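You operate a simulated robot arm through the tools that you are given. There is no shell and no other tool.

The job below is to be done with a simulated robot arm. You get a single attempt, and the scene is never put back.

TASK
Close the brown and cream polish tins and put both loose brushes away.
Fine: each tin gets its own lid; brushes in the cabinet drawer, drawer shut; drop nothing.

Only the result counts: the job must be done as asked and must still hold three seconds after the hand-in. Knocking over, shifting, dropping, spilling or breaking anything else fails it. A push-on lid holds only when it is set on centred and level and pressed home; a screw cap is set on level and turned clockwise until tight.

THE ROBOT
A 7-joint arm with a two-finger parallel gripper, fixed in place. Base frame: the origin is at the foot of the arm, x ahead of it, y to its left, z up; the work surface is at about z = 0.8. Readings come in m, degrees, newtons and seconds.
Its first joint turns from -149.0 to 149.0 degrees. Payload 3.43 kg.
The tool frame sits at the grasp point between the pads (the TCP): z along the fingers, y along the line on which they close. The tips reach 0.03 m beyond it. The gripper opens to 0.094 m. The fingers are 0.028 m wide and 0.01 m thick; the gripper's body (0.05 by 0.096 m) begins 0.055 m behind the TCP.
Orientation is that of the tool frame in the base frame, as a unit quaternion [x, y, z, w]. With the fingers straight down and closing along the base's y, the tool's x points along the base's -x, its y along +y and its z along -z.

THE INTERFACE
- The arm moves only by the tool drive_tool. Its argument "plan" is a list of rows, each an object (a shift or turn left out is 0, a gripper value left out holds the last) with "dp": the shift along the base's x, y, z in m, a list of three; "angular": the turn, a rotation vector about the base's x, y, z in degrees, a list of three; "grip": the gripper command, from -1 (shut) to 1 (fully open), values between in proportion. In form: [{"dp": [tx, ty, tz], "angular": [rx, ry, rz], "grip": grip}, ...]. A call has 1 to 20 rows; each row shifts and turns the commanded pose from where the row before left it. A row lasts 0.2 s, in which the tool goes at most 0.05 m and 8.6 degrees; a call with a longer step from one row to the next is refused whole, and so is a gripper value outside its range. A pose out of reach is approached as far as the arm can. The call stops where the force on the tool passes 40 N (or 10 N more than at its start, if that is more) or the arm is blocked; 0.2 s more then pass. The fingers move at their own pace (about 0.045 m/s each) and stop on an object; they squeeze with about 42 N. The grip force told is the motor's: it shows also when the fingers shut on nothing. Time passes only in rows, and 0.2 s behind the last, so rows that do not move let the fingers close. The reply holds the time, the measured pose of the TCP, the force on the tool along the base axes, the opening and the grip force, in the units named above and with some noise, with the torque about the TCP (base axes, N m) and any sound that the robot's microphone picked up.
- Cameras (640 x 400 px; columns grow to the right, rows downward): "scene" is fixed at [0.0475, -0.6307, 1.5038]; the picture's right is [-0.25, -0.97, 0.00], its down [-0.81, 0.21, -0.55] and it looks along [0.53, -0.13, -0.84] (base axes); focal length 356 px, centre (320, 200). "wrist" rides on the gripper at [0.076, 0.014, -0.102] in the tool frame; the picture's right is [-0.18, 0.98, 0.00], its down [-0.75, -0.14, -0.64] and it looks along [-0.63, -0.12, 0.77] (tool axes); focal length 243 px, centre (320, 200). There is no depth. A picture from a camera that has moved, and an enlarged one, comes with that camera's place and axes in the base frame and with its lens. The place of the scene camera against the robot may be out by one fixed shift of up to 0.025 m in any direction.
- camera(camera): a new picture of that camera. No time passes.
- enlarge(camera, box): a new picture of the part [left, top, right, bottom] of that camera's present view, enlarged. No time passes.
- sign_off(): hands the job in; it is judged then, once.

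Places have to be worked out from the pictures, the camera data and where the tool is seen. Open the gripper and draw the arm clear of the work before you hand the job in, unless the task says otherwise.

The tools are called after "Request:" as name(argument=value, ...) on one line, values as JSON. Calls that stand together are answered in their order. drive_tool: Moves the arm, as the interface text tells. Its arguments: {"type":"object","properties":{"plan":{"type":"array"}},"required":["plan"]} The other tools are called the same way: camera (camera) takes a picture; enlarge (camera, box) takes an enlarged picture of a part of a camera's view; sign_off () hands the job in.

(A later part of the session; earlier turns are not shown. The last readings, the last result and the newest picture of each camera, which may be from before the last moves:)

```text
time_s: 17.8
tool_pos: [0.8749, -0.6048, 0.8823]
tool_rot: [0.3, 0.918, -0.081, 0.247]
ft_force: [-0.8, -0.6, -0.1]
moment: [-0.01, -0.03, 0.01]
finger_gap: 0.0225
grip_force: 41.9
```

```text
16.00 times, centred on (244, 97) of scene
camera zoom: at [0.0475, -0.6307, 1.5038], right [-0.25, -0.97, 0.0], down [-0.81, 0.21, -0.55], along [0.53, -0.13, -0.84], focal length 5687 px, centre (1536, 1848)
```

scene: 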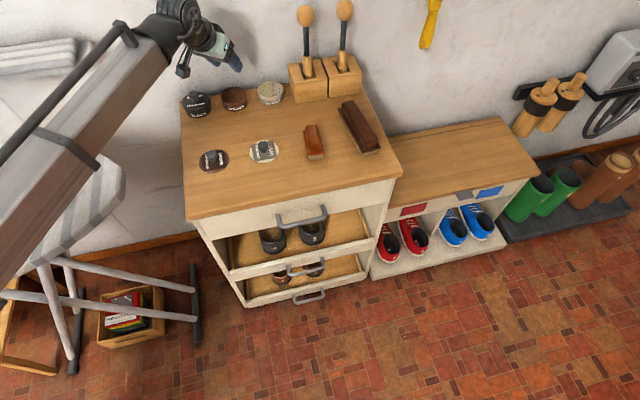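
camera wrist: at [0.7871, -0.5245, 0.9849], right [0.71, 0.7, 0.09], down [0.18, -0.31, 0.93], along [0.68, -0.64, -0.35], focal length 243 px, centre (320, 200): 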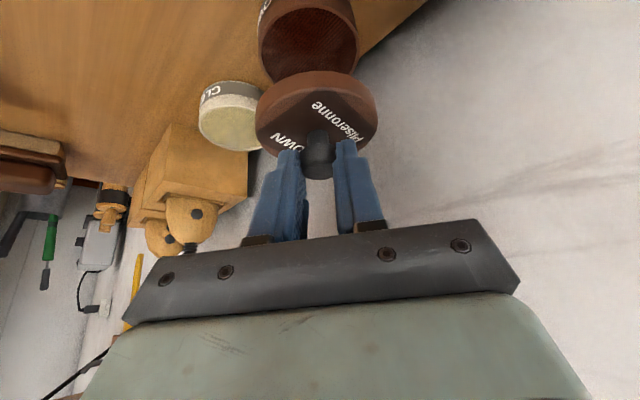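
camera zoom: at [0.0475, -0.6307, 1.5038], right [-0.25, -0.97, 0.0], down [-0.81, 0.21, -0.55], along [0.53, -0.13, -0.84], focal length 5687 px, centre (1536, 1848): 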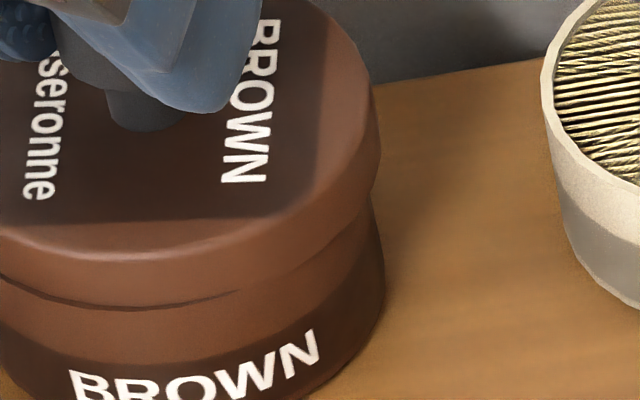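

Fitting the rim to the seam edge puts the tin at about (0.883, -0.611). The band width pattern says the lid is about 3 mm off toward (+x, -y), so I'll correct by (-2.8, +1.2) mm.

Request:
drive_tool(plan=[{"dp": [0, 0, 0.002]}, {"dp": [-0.0028, 0.0012, 0]}, {"dp": [0, 0, -0.002]}, {}, {}])

Request:
enlarge(camera="wrist", box=[230, 20, 410, 132])

Request:
enlarge(camera="scene", box=[216, 90, 248, 110])

```text
time_s: 19.0
tool_pos: [0.8726, -0.6042, 0.8831]
tool_rot: [0.299, 0.918, -0.081, 0.248]
ft_force: [-0.8, -0.5, 0.1]
moment: [-0.05, -0.01, 0.02]
finger_gap: 0.0224
grip_force: 42.3
```

```text
3.56 times, centred on (320, 76) of wrist
camera zoom: at [0.7857, -0.5236, 0.9326], right [0.71, 0.7, 0.09], down [0.18, -0.31, 0.93], along [0.68, -0.64, -0.35], focal length 863 px, centre (320, 641)
```

zoom: 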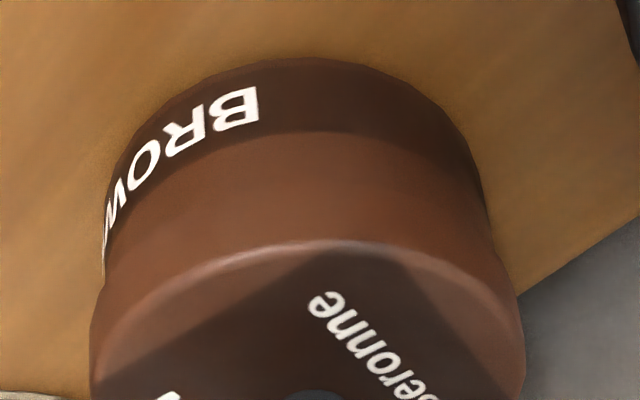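

```text
16.00 times, centred on (232, 100) of scene
camera zoom: at [0.0475, -0.6307, 1.5038], right [-0.25, -0.97, 0.0], down [-0.81, 0.21, -0.55], along [0.53, -0.13, -0.84], focal length 5687 px, centre (1728, 1800)
```

zoom: 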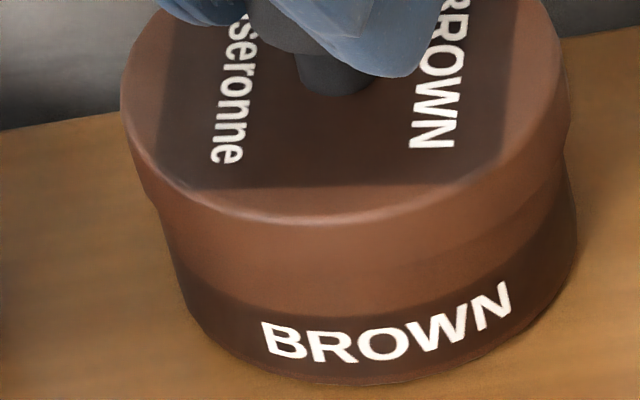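

The lid now encloses the rim evenly in both views. I'll lower it gently and watch the force.

Request:
drive_tool(plan=[{"dp": [0, 0, -0.003]}, {"dp": [0, 0, -0.003]}, {"dp": [0, 0, -0.002]}, {}])

Request:
enlarge(camera="wrist", box=[230, 20, 410, 132])

Request:
enlarge(camera="scene", box=[216, 90, 248, 110])

```text
time_s: 20.0
tool_pos: [0.872, -0.6038, 0.8751]
tool_rot: [0.299, 0.918, -0.081, 0.247]
ft_force: [0.3, 0.3, -0.1]
moment: [0.01, 0.02, 0.0]
finger_gap: 0.022
grip_force: 42.0
```

```text
3.56 times, centred on (320, 76) of wrist
camera zoom: at [0.7857, -0.5231, 0.9246], right [0.71, 0.7, 0.09], down [0.18, -0.31, 0.93], along [0.68, -0.64, -0.35], focal length 863 px, centre (320, 641)
```

zoom: 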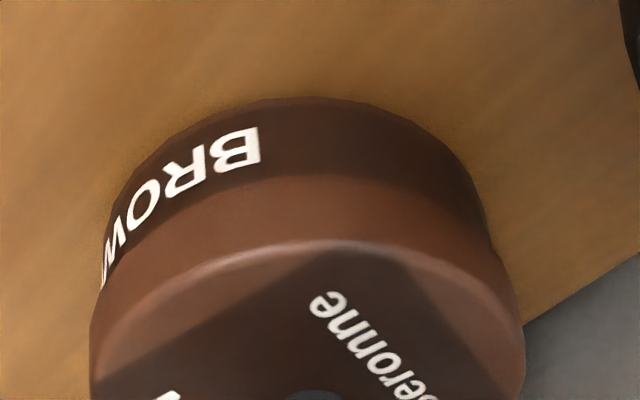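

```text
16.00 times, centred on (232, 100) of scene
camera zoom: at [0.0475, -0.6307, 1.5038], right [-0.25, -0.97, 0.0], down [-0.81, 0.21, -0.55], along [0.53, -0.13, -0.84], focal length 5687 px, centre (1728, 1800)
```

zoom: 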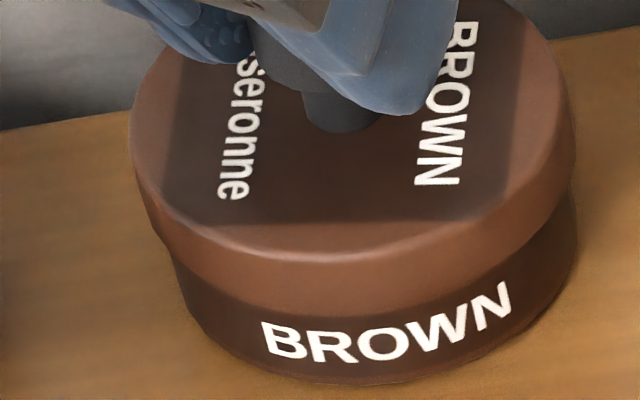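

No contact force yet and the lid stays centred. I'll continue down in small steps until it seats.

Request:
drive_tool(plan=[{"dp": [0, 0, -0.0015]}, {"dp": [0, 0, -0.0015]}, {"dp": [0, 0, -0.0015]}])

```text
time_s: 20.8
tool_pos: [0.8723, -0.6024, 0.873]
tool_rot: [0.299, 0.918, -0.081, 0.249]
ft_force: [-1.1, 6.6, 25.1]
moment: [0.12, 0.08, 0.14]
finger_gap: 0.0224
grip_force: 42.6
heard: snap
```

There was a "snap" at about 25 N, which suggests the brown lid is seated. I'll check it visually.

Request:
enlarge(camera="wrist", box=[230, 20, 410, 132])

Request:
enlarge(camera="scene", box=[180, 80, 260, 130])

```text
3.56 times, centred on (320, 76) of wrist
camera zoom: at [0.7853, -0.5229, 0.9231], right [0.71, 0.7, 0.09], down [0.18, -0.31, 0.93], along [0.68, -0.64, -0.34], focal length 863 px, centre (320, 641)
```

zoom: 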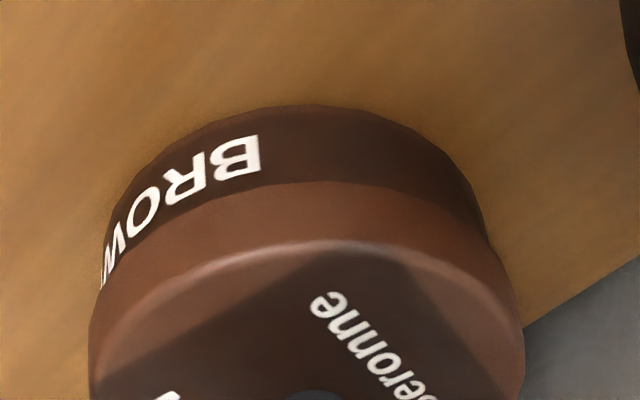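

```text
8.00 times, centred on (220, 105) of scene
camera zoom: at [0.0475, -0.6307, 1.5038], right [-0.25, -0.97, 0.0], down [-0.81, 0.21, -0.55], along [0.53, -0.13, -0.84], focal length 2844 px, centre (1120, 960)
```

zoom: 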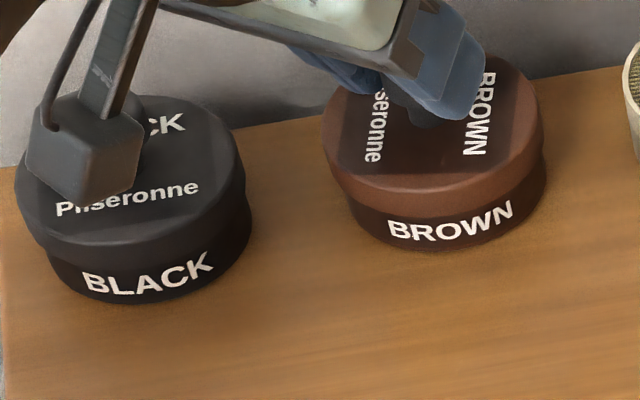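

It matches the look of the closed black tin. I'll relax the pressure, open the fingers a little, and rise straight up.

Request:
drive_tool(plan=[{"dp": [0, 0, 0.0025]}, {"grip": -0.1}, {"grip": 0.0}, {"grip": 0.0}, {"dp": [0, 0, 0.01]}, {"dp": [0, 0, 0.03]}, {"dp": [0, 0, 0.04]}, {}])

Request:
enlarge(camera="scene", box=[180, 80, 260, 130])

Request:
camera(camera="wrist")

```text
time_s: 22.6
tool_pos: [0.8716, -0.6038, 0.954]
tool_rot: [0.299, 0.918, -0.08, 0.246]
ft_force: [0.0, -0.3, 0.6]
moment: [0.03, 0.01, 0.0]
finger_gap: 0.047
grip_force: 0.1
```

```text
8.00 times, centred on (220, 105) of scene
camera zoom: at [0.0475, -0.6307, 1.5038], right [-0.25, -0.97, 0.0], down [-0.81, 0.21, -0.55], along [0.53, -0.13, -0.84], focal length 2844 px, centre (1120, 960)
```

zoom: 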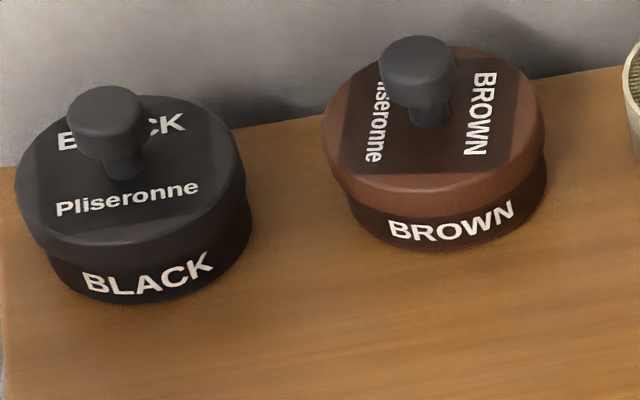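

```text
taken
camera wrist: at [0.7857, -0.5231, 1.0037], right [0.71, 0.7, 0.09], down [0.18, -0.31, 0.93], along [0.68, -0.64, -0.35], focal length 243 px, centre (320, 200)
```

wrist: 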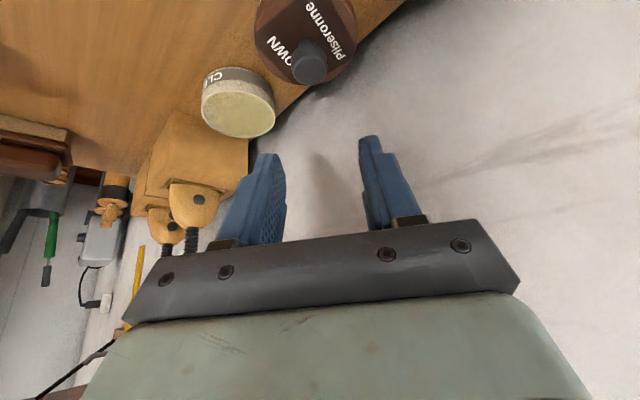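

The brown tin is closed and the black tin is undisturbed. Before picking the clear lid, I'll check that the arm can reach the clear tin at placing height with this tilt, and measure the tin there.

Request:
drive_tool(plan=[{"dp": [0.001, -0.034, 0]}, {"dp": [0.001, -0.034, 0]}, {"dp": [0.001, -0.034, 0]}, {"dp": [0, 0, -0.02]}, {"dp": [0, 0, -0.02]}, {"dp": [0, 0, -0.02]}, {}, {}])

Request:
enlarge(camera="wrist", box=[220, 0, 420, 125])

Request:
enlarge(camera="scene", box=[220, 40, 348, 120])

```text
time_s: 24.4
tool_pos: [0.874, -0.7046, 0.8935]
tool_rot: [0.299, 0.918, -0.081, 0.247]
ft_force: [0.3, 0.2, 0.1]
moment: [-0.01, 0.0, -0.03]
finger_gap: 0.047
grip_force: 0.1
```

```text
3.20 times, centred on (320, 62) of wrist
camera zoom: at [0.7877, -0.6253, 0.943], right [0.71, 0.7, 0.09], down [0.18, -0.31, 0.93], along [0.68, -0.64, -0.35], focal length 776 px, centre (320, 640)
```

zoom: 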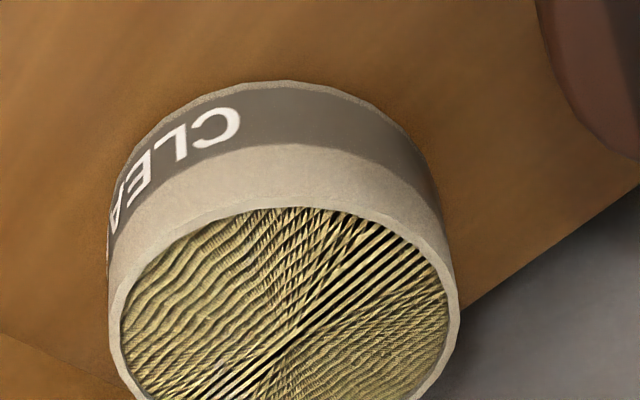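

```text
5.00 times, centred on (284, 80) of scene
camera zoom: at [0.0475, -0.6307, 1.5038], right [-0.25, -0.97, 0.0], down [-0.81, 0.21, -0.55], along [0.53, -0.13, -0.84], focal length 1777 px, centre (500, 800)
```

zoom: 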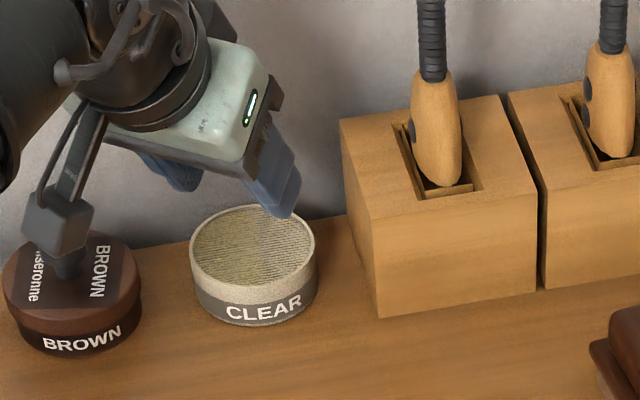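

The arm reaches placing height over the clear tin without trouble. Now I'll rise and move to above the clear lid.

Request:
drive_tool(plan=[{"dp": [0, 0, 0.03]}, {"dp": [-0.02, 0.005, 0.03]}, {"dp": [-0.037, 0.009, 0]}, {"dp": [-0.037, 0.009, 0]}, {"dp": [-0.037, 0.009, 0]}, {"dp": [-0.037, 0.009, 0]}, {"dp": [-0.037, 0.0095, -0.003]}, {}, {}])

Request:
enlarge(camera="wrist", box=[220, 0, 420, 125])

Request:
enlarge(camera="scene", box=[190, 60, 350, 160])

```text
time_s: 26.4
tool_pos: [0.6723, -0.6563, 0.9504]
tool_rot: [0.299, 0.918, -0.081, 0.247]
ft_force: [-0.1, -0.7, -0.4]
moment: [0.0, 0.01, -0.01]
finger_gap: 0.0471
grip_force: 0.1
```

```text
3.20 times, centred on (320, 62) of wrist
camera zoom: at [0.5863, -0.5752, 1.0009], right [0.71, 0.7, 0.09], down [0.18, -0.31, 0.93], along [0.68, -0.64, -0.35], focal length 776 px, centre (320, 640)
```

zoom: 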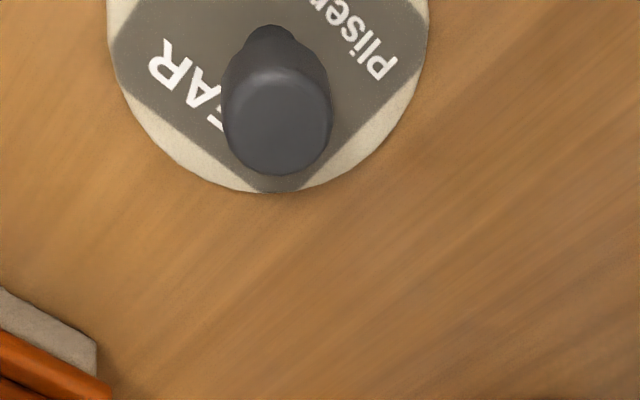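

```text
4.00 times, centred on (270, 110) of scene
camera zoom: at [0.0475, -0.6307, 1.5038], right [-0.25, -0.97, 0.0], down [-0.81, 0.21, -0.55], along [0.53, -0.13, -0.84], focal length 1422 px, centre (520, 560)
```

zoom: 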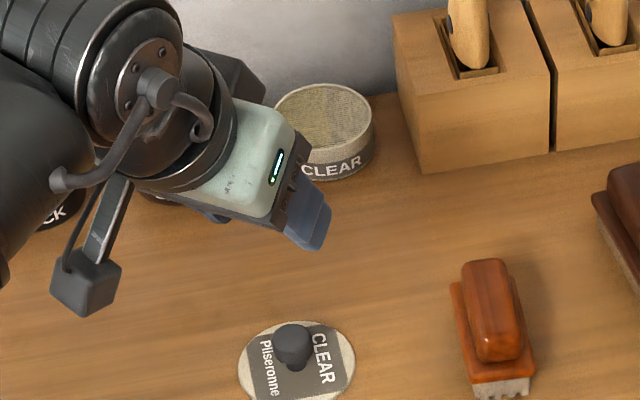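

Compared with the brown lid at the same stage, I need to shift about (-4.8, -1.4) mm. I'll apply that, descend to just above grasp height, and compare the view again.

Request:
drive_tool(plan=[{"dp": [-0.0048, -0.0014, -0.03]}, {"dp": [0, 0, -0.03]}, {"dp": [0, 0, -0.025]}, {"dp": [0, 0, -0.0115]}, {}, {}])

Request:
enlarge(camera="wrist", box=[220, 50, 420, 175])

```text
time_s: 27.8
tool_pos: [0.6665, -0.6563, 0.8545]
tool_rot: [0.299, 0.918, -0.08, 0.248]
ft_force: [-0.7, 0.5, -0.3]
moment: [0.02, -0.04, -0.01]
finger_gap: 0.0474
grip_force: 0.1
```

```text
3.20 times, centred on (320, 112) of wrist
camera zoom: at [0.5799, -0.5764, 0.9044], right [0.71, 0.7, 0.09], down [0.18, -0.31, 0.93], along [0.68, -0.64, -0.35], focal length 776 px, centre (320, 480)
```

zoom: 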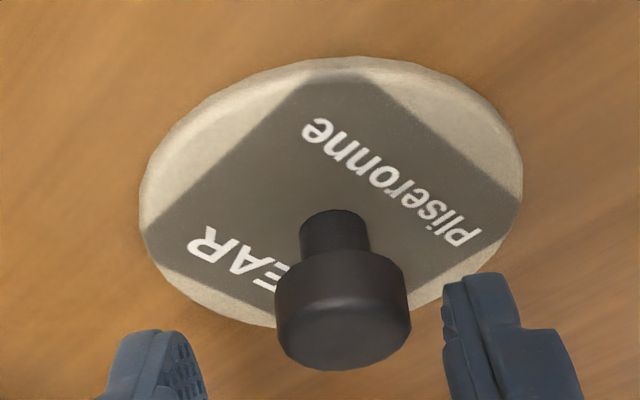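

The knob sits about 4.5 mm off-centre toward the right finger. I'll shift to centre it, descend the last centimetre, and grip.

Request:
drive_tool(plan=[{"dp": [0.0033, 0.0029, 0]}, {"dp": [0, 0, -0.005]}, {"dp": [0, 0, -0.0055]}, {"grip": -0.3}, {"grip": -0.6}, {"grip": -1}, {"grip": -1}, {"grip": -1}])

Request:
enlarge(camera="wrist", box=[220, 50, 420, 175])

```text
time_s: 29.6
tool_pos: [0.6702, -0.6532, 0.844]
tool_rot: [0.299, 0.918, -0.08, 0.247]
ft_force: [-0.2, -0.4, 0.2]
moment: [0.01, -0.01, -0.01]
finger_gap: 0.0215
grip_force: 42.1
```

```text
3.20 times, centred on (320, 112) of wrist
camera zoom: at [0.5828, -0.5733, 0.894], right [0.71, 0.7, 0.09], down [0.18, -0.31, 0.93], along [0.68, -0.64, -0.35], focal length 776 px, centre (320, 480)
```

zoom: 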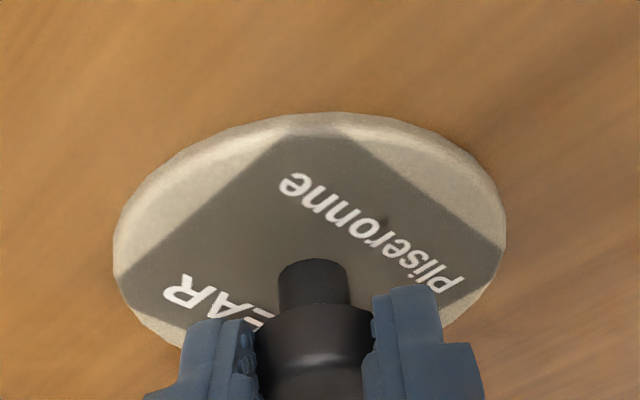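

The grip matches the brown grasp almost exactly. I'll lift the clear lid and carry it to hover over its tin, offset for a first check.

Request:
drive_tool(plan=[{"dp": [0, 0, 0.01]}, {"dp": [0, 0, 0.02]}, {"dp": [0, 0, 0.03]}, {"dp": [0, 0, 0.03]}, {"dp": [0.034, -0.0094, 0.0]}, {"dp": [0.034, -0.0094, 0.0]}, {"dp": [0.034, -0.0094, 0.0]}, {"dp": [0.034, -0.0094, 0.0]}, {"dp": [0.034, -0.0094, 0.0]}, {"dp": [0.032, -0.0094, 0.0]}, {}, {}])

Request:
camera(camera="wrist")

Request:
enlarge(camera="scene", box=[200, 30, 360, 130])

```text
time_s: 32.2
tool_pos: [0.87, -0.7115, 0.9341]
tool_rot: [0.3, 0.918, -0.081, 0.247]
ft_force: [0.4, 0.0, -0.5]
moment: [-0.04, 0.0, 0.03]
finger_gap: 0.0213
grip_force: 41.7
```

```text
taken
camera wrist: at [0.7832, -0.6306, 0.9831], right [0.71, 0.7, 0.09], down [0.18, -0.31, 0.93], along [0.68, -0.64, -0.35], focal length 243 px, centre (320, 200)
```

wrist: 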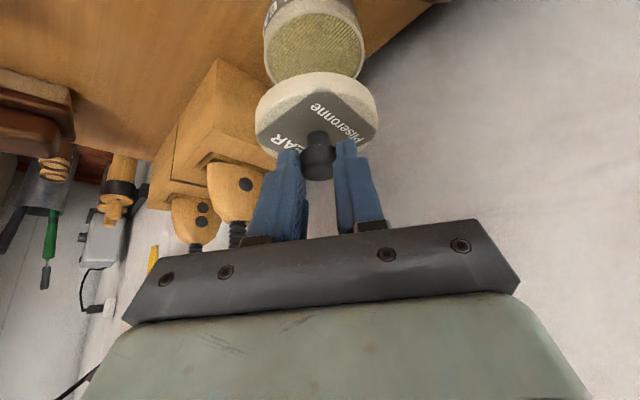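

```text
4.00 times, centred on (280, 80) of scene
camera zoom: at [0.0475, -0.6307, 1.5038], right [-0.25, -0.97, 0.0], down [-0.81, 0.21, -0.55], along [0.53, -0.13, -0.84], focal length 1422 px, centre (480, 680)
```

zoom: 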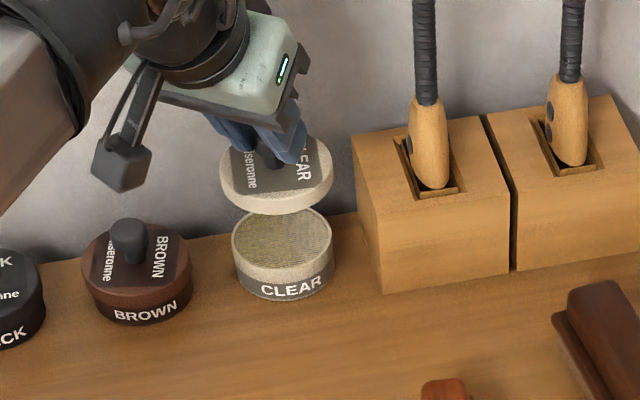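

The lid hovers over the clear tin with clearance to the block. I'll lower to the same stage as before and measure the offset.

Request:
drive_tool(plan=[{"dp": [0.002, 0.003, -0.018]}, {"dp": [0, 0, -0.018]}, {}, {}])

Request:
enlarge(camera="wrist", box=[200, 0, 440, 150])

Request:
enlarge(camera="scene", box=[240, 70, 304, 110])

```text
time_s: 33.2
tool_pos: [0.871, -0.7067, 0.8968]
tool_rot: [0.299, 0.918, -0.081, 0.246]
ft_force: [-0.3, -0.7, -0.2]
moment: [0.02, -0.01, -0.03]
finger_gap: 0.021
grip_force: 42.2
```

```text
2.67 times, centred on (320, 75) of wrist
camera zoom: at [0.7842, -0.6271, 0.9478], right [0.71, 0.7, 0.09], down [0.18, -0.31, 0.93], along [0.68, -0.64, -0.35], focal length 647 px, centre (320, 533)
```

zoom: 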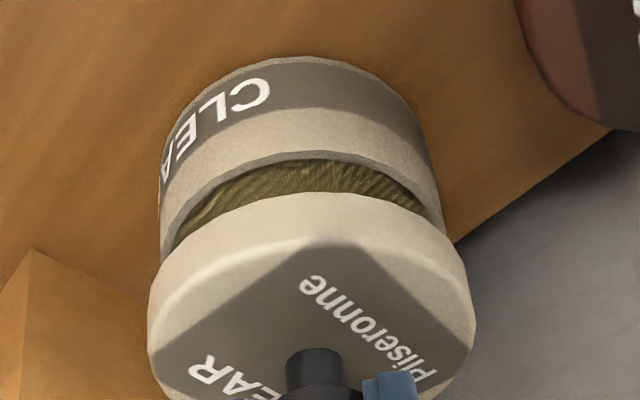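

```text
10.00 times, centred on (272, 90) of scene
camera zoom: at [0.0475, -0.6307, 1.5038], right [-0.25, -0.97, 0.0], down [-0.81, 0.21, -0.55], along [0.53, -0.13, -0.84], focal length 3555 px, centre (800, 1300)
```

zoom: 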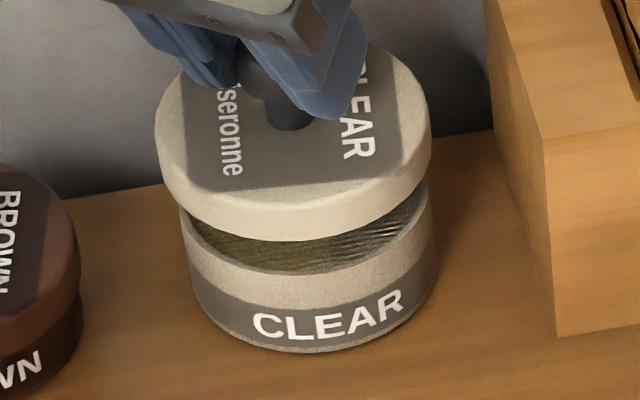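

By comparison with the brown case I need about (+2.0, -0.8) mm. I'll apply that and lower to rim level to check the seam.

Request:
drive_tool(plan=[{"dp": [0.002, -0.0008, -0.005]}, {"dp": [0, 0, -0.0065]}, {}, {}])

Request:
enlarge(camera="wrist", box=[230, 20, 410, 132])

Request:
enlarge(camera="scene", box=[250, 80, 290, 105])

```text
time_s: 34.2
tool_pos: [0.8741, -0.7081, 0.8862]
tool_rot: [0.299, 0.918, -0.081, 0.248]
ft_force: [0.3, 0.8, 0.0]
moment: [0.01, -0.01, 0.01]
finger_gap: 0.0212
grip_force: 42.3
```

```text
3.56 times, centred on (320, 76) of wrist
camera zoom: at [0.7879, -0.6277, 0.9366], right [0.71, 0.7, 0.09], down [0.18, -0.31, 0.93], along [0.68, -0.64, -0.35], focal length 863 px, centre (320, 641)
```

zoom: 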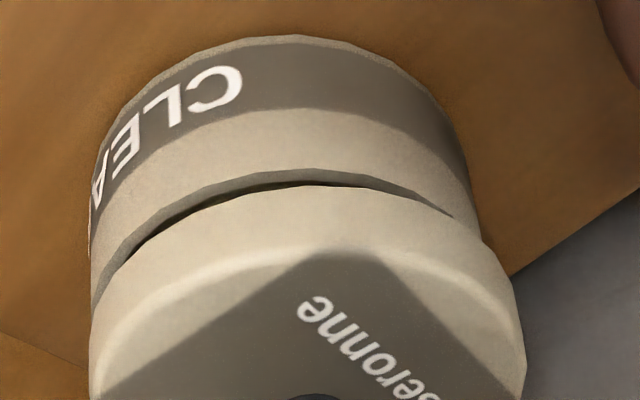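

```text
16.00 times, centred on (270, 92) of scene
camera zoom: at [0.0475, -0.6307, 1.5038], right [-0.25, -0.97, 0.0], down [-0.81, 0.21, -0.55], along [0.53, -0.13, -0.84], focal length 5687 px, centre (1120, 1920)
```

zoom: 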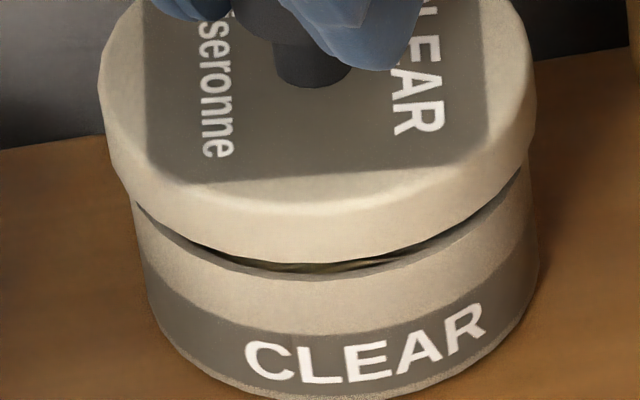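

I'll zoom on the seam to fit the circles as before.

Request:
enlarge(camera="wrist", box=[250, 60, 314, 100])

Request:
enlarge(camera="wrist", box=[310, 60, 374, 100])

```text
10.00 times, centred on (282, 80) of wrist
camera zoom: at [0.7879, -0.6277, 0.9366], right [0.71, 0.7, 0.09], down [0.18, -0.31, 0.93], along [0.68, -0.64, -0.35], focal length 2426 px, centre (700, 1400)
```

zoom: 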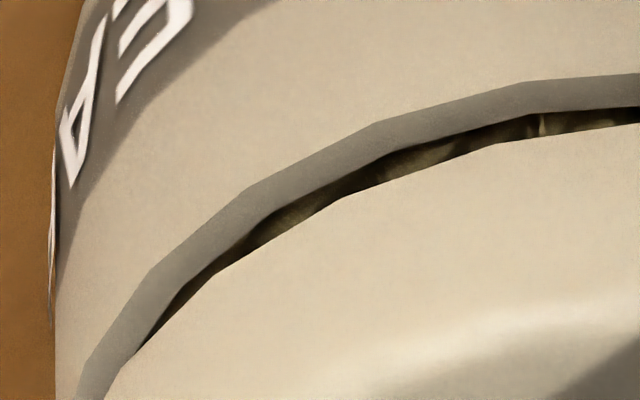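

```text
10.00 times, centred on (342, 80) of wrist
camera zoom: at [0.7879, -0.6277, 0.9366], right [0.71, 0.7, 0.09], down [0.18, -0.31, 0.93], along [0.68, -0.64, -0.35], focal length 2426 px, centre (100, 1400)
```

zoom: 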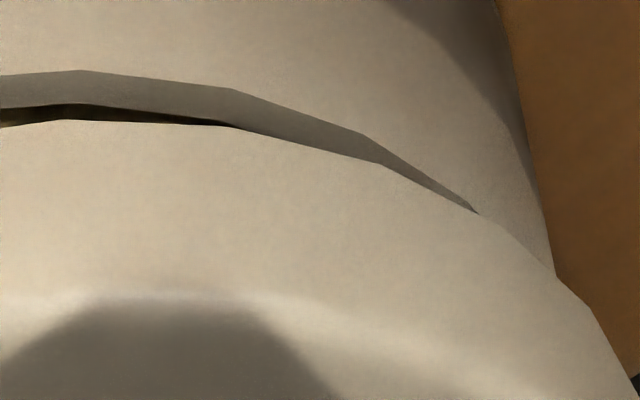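

The circle fits put the lid about 1–3 mm too far in +x. I'll correct by -2 mm, lower to rim level, and look for a symmetric seam.

Request:
drive_tool(plan=[{"dp": [-0.002, -0.0001, 0]}, {"dp": [0, 0, -0.0035]}, {}, {}])

Request:
enlarge(camera="wrist", box=[230, 20, 410, 132])

Request:
enlarge(camera="scene", box=[250, 80, 290, 105])

```text
time_s: 35.2
tool_pos: [0.8722, -0.7086, 0.8826]
tool_rot: [0.299, 0.918, -0.08, 0.247]
ft_force: [-0.7, -0.3, -1.3]
moment: [-0.01, 0.02, -0.01]
finger_gap: 0.0224
grip_force: 42.4
```

```text
3.56 times, centred on (320, 76) of wrist
camera zoom: at [0.7858, -0.6276, 0.9321], right [0.71, 0.7, 0.09], down [0.18, -0.31, 0.93], along [0.68, -0.64, -0.35], focal length 863 px, centre (320, 641)
```

zoom: 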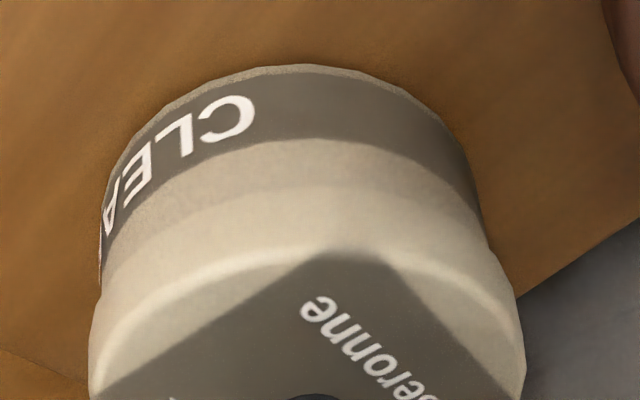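

```text
16.00 times, centred on (270, 92) of scene
camera zoom: at [0.0475, -0.6307, 1.5038], right [-0.25, -0.97, 0.0], down [-0.81, 0.21, -0.55], along [0.53, -0.13, -0.84], focal length 5687 px, centre (1120, 1920)
```

zoom: 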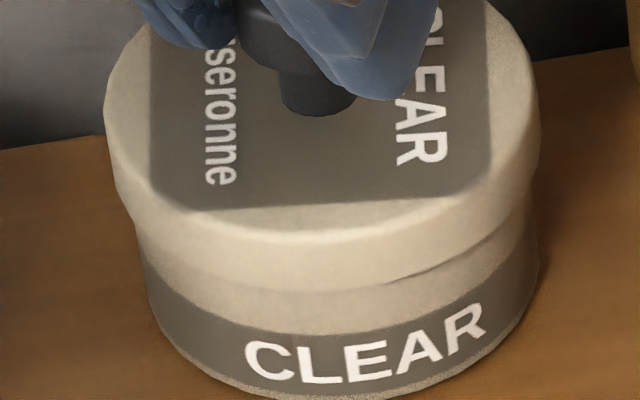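

It's nearly concentric; a faint line on the right front asks for about half a millimetre toward -y. I'll nudge and lower gently.

Request:
drive_tool(plan=[{"dp": [-0.0004, -0.0007, 0]}, {"dp": [0, 0, -0.003]}, {"dp": [0, 0, -0.003]}, {"dp": [0, 0, -0.0015]}, {}])

Request:
enlarge(camera="wrist", box=[230, 20, 410, 132])

Request:
enlarge(camera="scene", box=[250, 80, 290, 105])

```text
time_s: 36.4
tool_pos: [0.873, -0.7076, 0.8749]
tool_rot: [0.299, 0.918, -0.081, 0.246]
ft_force: [-0.1, -0.4, 0.1]
moment: [0.0, -0.02, 0.02]
finger_gap: 0.0225
grip_force: 42.5
```

```text
3.56 times, centred on (320, 76) of wrist
camera zoom: at [0.7861, -0.628, 0.9241], right [0.71, 0.7, 0.09], down [0.18, -0.31, 0.93], along [0.68, -0.64, -0.35], focal length 863 px, centre (320, 641)
```

zoom: 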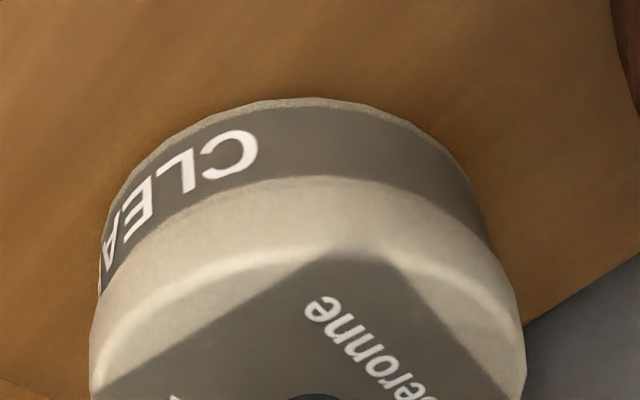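

```text
16.00 times, centred on (270, 92) of scene
camera zoom: at [0.0475, -0.6307, 1.5038], right [-0.25, -0.97, 0.0], down [-0.81, 0.21, -0.55], along [0.53, -0.13, -0.84], focal length 5687 px, centre (1120, 1920)
```

zoom: 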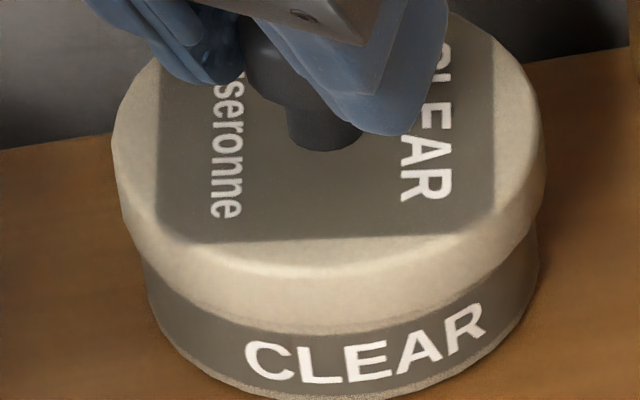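

The lid sits evenly around the tin. I'll press down in small steps until it snaps home.

Request:
drive_tool(plan=[{"dp": [0, 0, -0.0015]}, {"dp": [0, 0, -0.0015]}, {"dp": [0, 0, -0.0015]}])

```text
time_s: 37.2
tool_pos: [0.8726, -0.7071, 0.8729]
tool_rot: [0.3, 0.917, -0.082, 0.248]
ft_force: [0.3, 1.3, 18.0]
moment: [-0.06, -0.02, 0.05]
finger_gap: 0.0223
grip_force: 42.0
```

At 18 N there is no snap yet, so I'll press a little further.

Request:
drive_tool(plan=[{"dp": [0, 0, -0.001]}, {"dp": [0, 0, -0.0005]}])

```text
time_s: 37.8
tool_pos: [0.8735, -0.7073, 0.8718]
tool_rot: [0.299, 0.918, -0.081, 0.249]
ft_force: [1.8, -0.6, 33.4]
moment: [-0.22, -0.24, 0.11]
finger_gap: 0.0225
grip_force: 41.8
```

At 33 N there is still no snap. I'll look before pressing more.

Request:
enlarge(camera="wrist", box=[230, 20, 410, 132])

Request:
enlarge(camera="scene", box=[250, 80, 290, 105])

Request:
enlarge(camera="scene", box=[190, 70, 302, 140])

```text
3.56 times, centred on (320, 76) of wrist
camera zoom: at [0.7854, -0.6277, 0.9213], right [0.71, 0.7, 0.09], down [0.18, -0.31, 0.93], along [0.68, -0.64, -0.34], focal length 863 px, centre (320, 641)
```

zoom: 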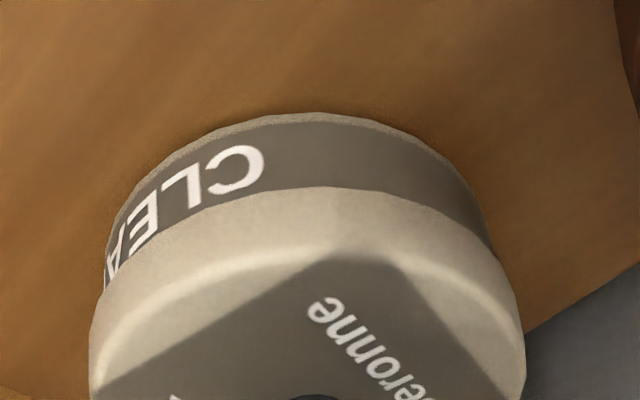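

```text
16.00 times, centred on (270, 92) of scene
camera zoom: at [0.0475, -0.6307, 1.5038], right [-0.25, -0.97, 0.0], down [-0.81, 0.21, -0.55], along [0.53, -0.13, -0.84], focal length 5687 px, centre (1120, 1920)
```

zoom: 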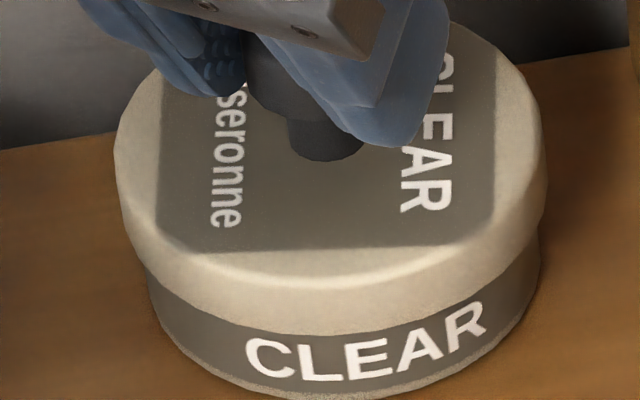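

```text
5.71 times, centred on (246, 105) of scene
camera zoom: at [0.0475, -0.6307, 1.5038], right [-0.25, -0.97, 0.0], down [-0.81, 0.21, -0.55], along [0.53, -0.13, -0.84], focal length 2031 px, centre (743, 743)
```

zoom: 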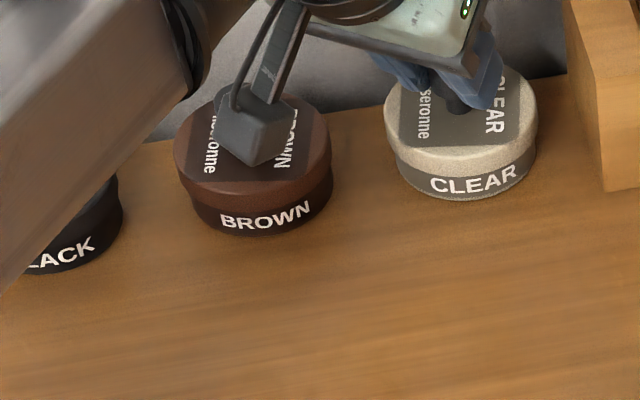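

Height and centring look the same as the brown lid after it seated. I'll press slightly harder, within the force limit.

Request:
drive_tool(plan=[{"dp": [0, 0, -0.0006]}, {"dp": [0, 0, -0.0006]}])

```text
time_s: 38.4
tool_pos: [0.8725, -0.7086, 0.8729]
tool_rot: [0.299, 0.917, -0.082, 0.251]
ft_force: [-1.4, 1.4, 14.7]
moment: [0.02, 0.14, 0.06]
finger_gap: 0.0227
grip_force: 42.1
stopped in row 2: the force on the tool passed its limit at 45 N (the readings are from after the stop); the commanded pose is now the measured one
```

The force limit tripped without a snap. I'll look closely at the seam for tilt or offset before trying again.

Request:
enlarge(camera="wrist", box=[250, 50, 346, 110])

Request:
enlarge(camera="wrist", box=[310, 50, 406, 110])

Request:
enlarge(camera="scene", box=[250, 80, 290, 105])

```text
6.67 times, centred on (298, 80) of wrist
camera zoom: at [0.786, -0.6282, 0.9209], right [0.71, 0.7, 0.09], down [0.18, -0.3, 0.94], along [0.68, -0.65, -0.34], focal length 1618 px, centre (467, 1000)
```

zoom: 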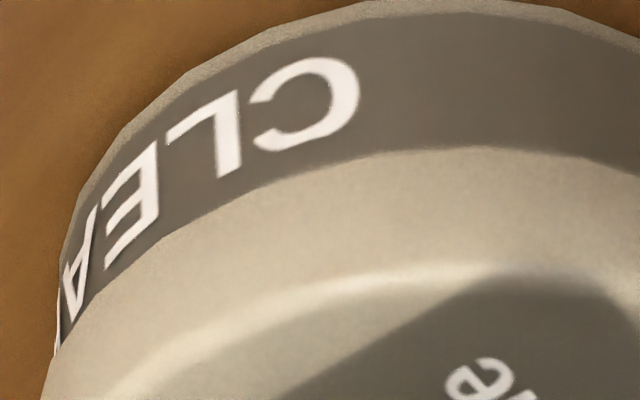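

```text
6.67 times, centred on (358, 80) of wrist
camera zoom: at [0.786, -0.6282, 0.9209], right [0.71, 0.7, 0.09], down [0.18, -0.3, 0.94], along [0.68, -0.65, -0.34], focal length 1618 px, centre (67, 1000)
```

zoom: 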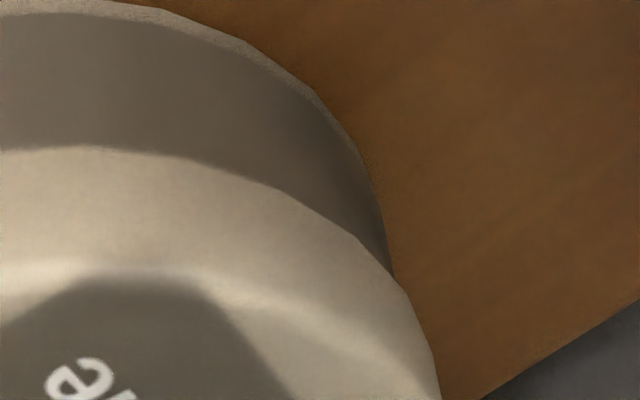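

```text
16.00 times, centred on (270, 92) of scene
camera zoom: at [0.0475, -0.6307, 1.5038], right [-0.25, -0.97, 0.0], down [-0.81, 0.21, -0.55], along [0.53, -0.13, -0.84], focal length 5687 px, centre (1120, 1920)
```

zoom: 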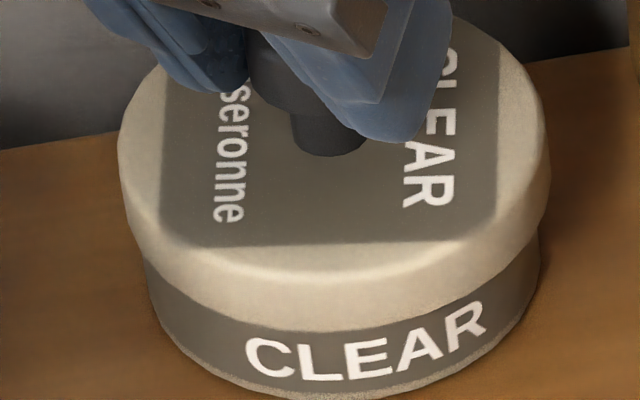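

The geometry looks the same as the seated brown lid, so I'll test gently: raise the commanded pose a few millimetres and see whether the lid resists.

Request:
drive_tool(plan=[{"dp": [0, 0, 0.0015]}, {"dp": [0, 0, 0.0005]}, {}])

```text
time_s: 39.2
tool_pos: [0.8739, -0.7092, 0.8723]
tool_rot: [0.299, 0.917, -0.081, 0.25]
ft_force: [-0.7, -0.9, 7.6]
moment: [-0.08, -0.03, 0.03]
finger_gap: 0.0224
grip_force: 41.6
```

Request:
drive_tool(plan=[{"dp": [0, 0, 0.0008]}, {"dp": [0, 0, 0.0007]}, {}])

```text
time_s: 40.0
tool_pos: [0.8725, -0.7077, 0.8722]
tool_rot: [0.299, 0.918, -0.081, 0.249]
ft_force: [0.2, 1.6, 0.0]
moment: [0.01, -0.02, -0.01]
finger_gap: 0.0227
grip_force: 42.2
```

The force is at zero now. A further 1.5 mm up will show whether the lid is attached or free.

Request:
drive_tool(plan=[{"dp": [0, 0, 0.001]}, {"dp": [0, 0, 0.0005]}, {}])

Request:
enlarge(camera="scene", box=[250, 80, 290, 105])

```text
time_s: 40.8
tool_pos: [0.8729, -0.709, 0.8743]
tool_rot: [0.299, 0.917, -0.081, 0.25]
ft_force: [-0.6, -0.4, 0.1]
moment: [0.01, -0.01, 0.0]
finger_gap: 0.0225
grip_force: 42.2
```

```text
16.00 times, centred on (270, 92) of scene
camera zoom: at [0.0475, -0.6307, 1.5038], right [-0.25, -0.97, 0.0], down [-0.81, 0.21, -0.55], along [0.53, -0.13, -0.84], focal length 5687 px, centre (1120, 1920)
```

zoom: 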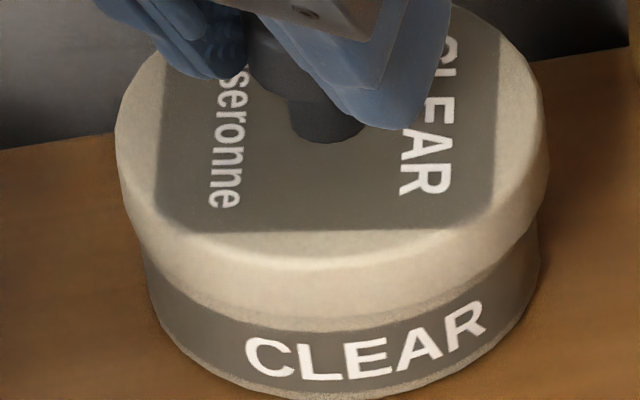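

The lid is free, so it has not latched. I'll compare it against the seated brown lid in the scene view to find out what differs.

Request:
enlarge(camera="scene", box=[214, 84, 254, 109])

Request:
enlarge(camera="wrist", box=[230, 20, 410, 132])

```text
16.00 times, centred on (234, 96) of scene
camera zoom: at [0.0475, -0.6307, 1.5038], right [-0.25, -0.97, 0.0], down [-0.81, 0.21, -0.55], along [0.53, -0.13, -0.84], focal length 5687 px, centre (1696, 1856)
```

zoom: 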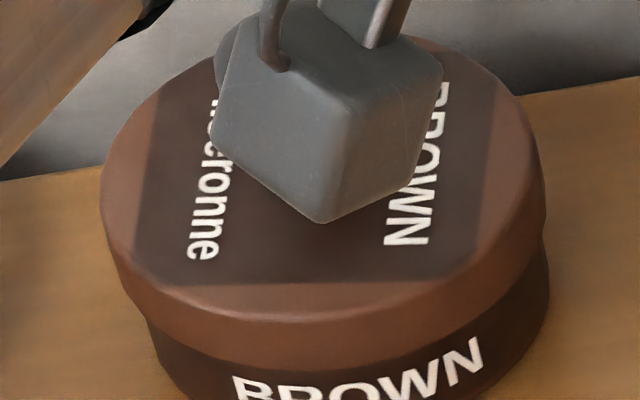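

```text
3.56 times, centred on (320, 76) of wrist
camera zoom: at [0.7862, -0.6284, 0.9243], right [0.71, 0.7, 0.09], down [0.18, -0.31, 0.94], along [0.68, -0.64, -0.34], focal length 863 px, centre (320, 641)
```

zoom: 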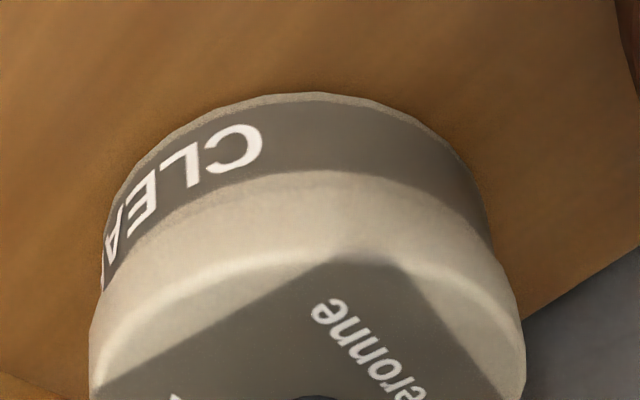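

I'll raise the lid clear of the rim, undo the small tilt picked up at the force stop, and measure again with care.

Request:
drive_tool(plan=[{"dp": [0, 0, 0.006]}, {"dp": [0, 0, 0.007], "angular": [0.2, 0.28, 0]}, {}, {}])

Request:
enlarge(camera="wrist", box=[250, 50, 346, 110])

Request:
enlarge(camera="wrist", box=[310, 50, 406, 110])

Request:
enlarge(camera="scene", box=[250, 80, 274, 95])

Request:
enlarge(camera="scene", box=[264, 84, 288, 99])

```text
time_s: 41.8
tool_pos: [0.8726, -0.7093, 0.8872]
tool_rot: [0.3, 0.918, -0.081, 0.247]
ft_force: [-0.5, 0.1, -0.4]
moment: [0.01, 0.02, 0.03]
finger_gap: 0.0225
grip_force: 41.6
```

```text
6.67 times, centred on (298, 80) of wrist
camera zoom: at [0.7859, -0.6295, 0.9382], right [0.71, 0.7, 0.09], down [0.18, -0.31, 0.93], along [0.68, -0.64, -0.35], focal length 1618 px, centre (467, 1000)
```

zoom: 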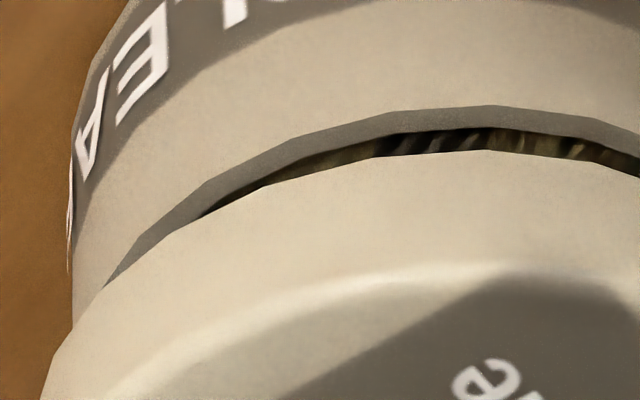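

```text
6.67 times, centred on (358, 80) of wrist
camera zoom: at [0.7859, -0.6295, 0.9382], right [0.71, 0.7, 0.09], down [0.18, -0.31, 0.93], along [0.68, -0.64, -0.35], focal length 1618 px, centre (67, 1000)
```

zoom: 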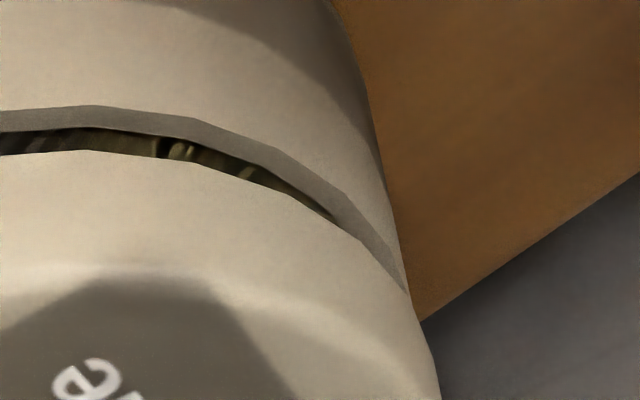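

```text
16.00 times, centred on (262, 88) of scene
camera zoom: at [0.0475, -0.6307, 1.5038], right [-0.25, -0.97, 0.0], down [-0.81, 0.21, -0.55], along [0.53, -0.13, -0.84], focal length 5687 px, centre (1248, 2000)
```

zoom: 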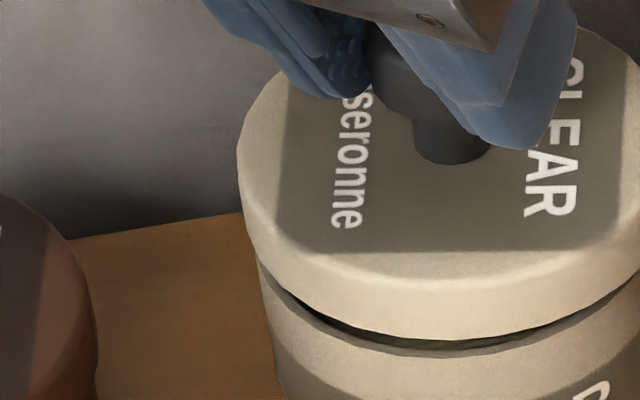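

```text
16.00 times, centred on (276, 92) of scene
camera zoom: at [0.0475, -0.6307, 1.5038], right [-0.25, -0.97, 0.0], down [-0.81, 0.21, -0.55], along [0.53, -0.13, -0.84], focal length 5687 px, centre (1024, 1936)
```

zoom: 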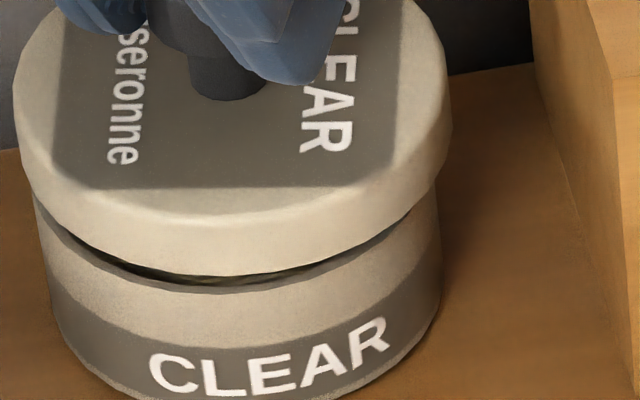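

The fits put the lid about 1 mm off toward (-x, -y). I'll shift (+0.8, +0.9) mm, lower, and press again.

Request:
drive_tool(plan=[{"dp": [0.0008, 0.0009, 0]}, {"dp": [0, 0, -0.006]}, {"dp": [0, 0, -0.006]}, {"dp": [0, 0, -0.0015]}, {"dp": [0, 0, -0.0015]}, {"dp": [0, 0, -0.0015]}])

```text
time_s: 43.2
tool_pos: [0.8748, -0.7073, 0.8711]
tool_rot: [0.3, 0.918, -0.081, 0.248]
ft_force: [-1.1, -1.3, 5.3]
moment: [-0.17, -0.16, -0.03]
finger_gap: 0.0225
grip_force: 42.4
```

Request:
drive_tool(plan=[{"dp": [0, 0, -0.0015]}, {"dp": [0, 0, -0.0012]}])

```text
time_s: 43.8
tool_pos: [0.8745, -0.7074, 0.8713]
tool_rot: [0.299, 0.918, -0.081, 0.25]
ft_force: [1.0, 0.2, 25.8]
moment: [-0.2, -0.32, 0.06]
finger_gap: 0.0225
grip_force: 42.4
```

There's still no snap at 26 N, although the contact is central and flat. I'll look at both tins together to compare the seated height.

Request:
enlarge(camera="scene", box=[250, 84, 290, 109])

Request:
enlarge(camera="scene", box=[214, 90, 254, 115])

Request:
enlarge(camera="wrist", box=[230, 20, 410, 132])

```text
16.00 times, centred on (270, 96) of scene
camera zoom: at [0.0475, -0.6307, 1.5038], right [-0.25, -0.97, 0.0], down [-0.81, 0.21, -0.55], along [0.53, -0.13, -0.84], focal length 5687 px, centre (1120, 1856)
```

zoom: 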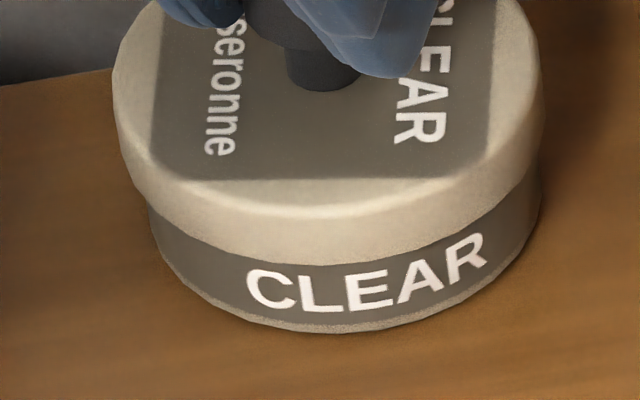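

```text
16.00 times, centred on (234, 102) of scene
camera zoom: at [0.0475, -0.6307, 1.5038], right [-0.25, -0.97, 0.0], down [-0.81, 0.21, -0.55], along [0.53, -0.13, -0.84], focal length 5687 px, centre (1696, 1760)
```

zoom: 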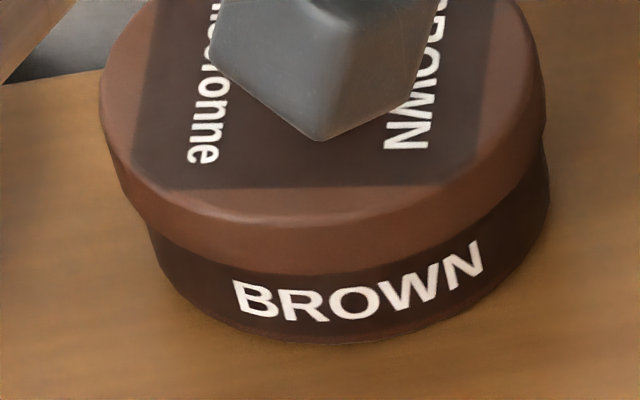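

```text
3.56 times, centred on (320, 76) of wrist
camera zoom: at [0.7871, -0.6276, 0.9211], right [0.71, 0.7, 0.09], down [0.18, -0.31, 0.93], along [0.68, -0.64, -0.34], focal length 863 px, centre (320, 641)
```

zoom: 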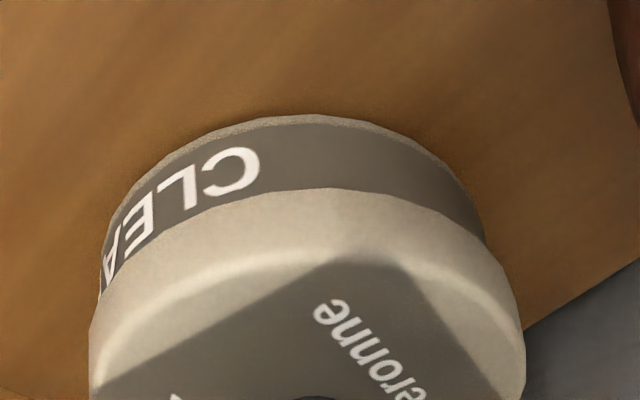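

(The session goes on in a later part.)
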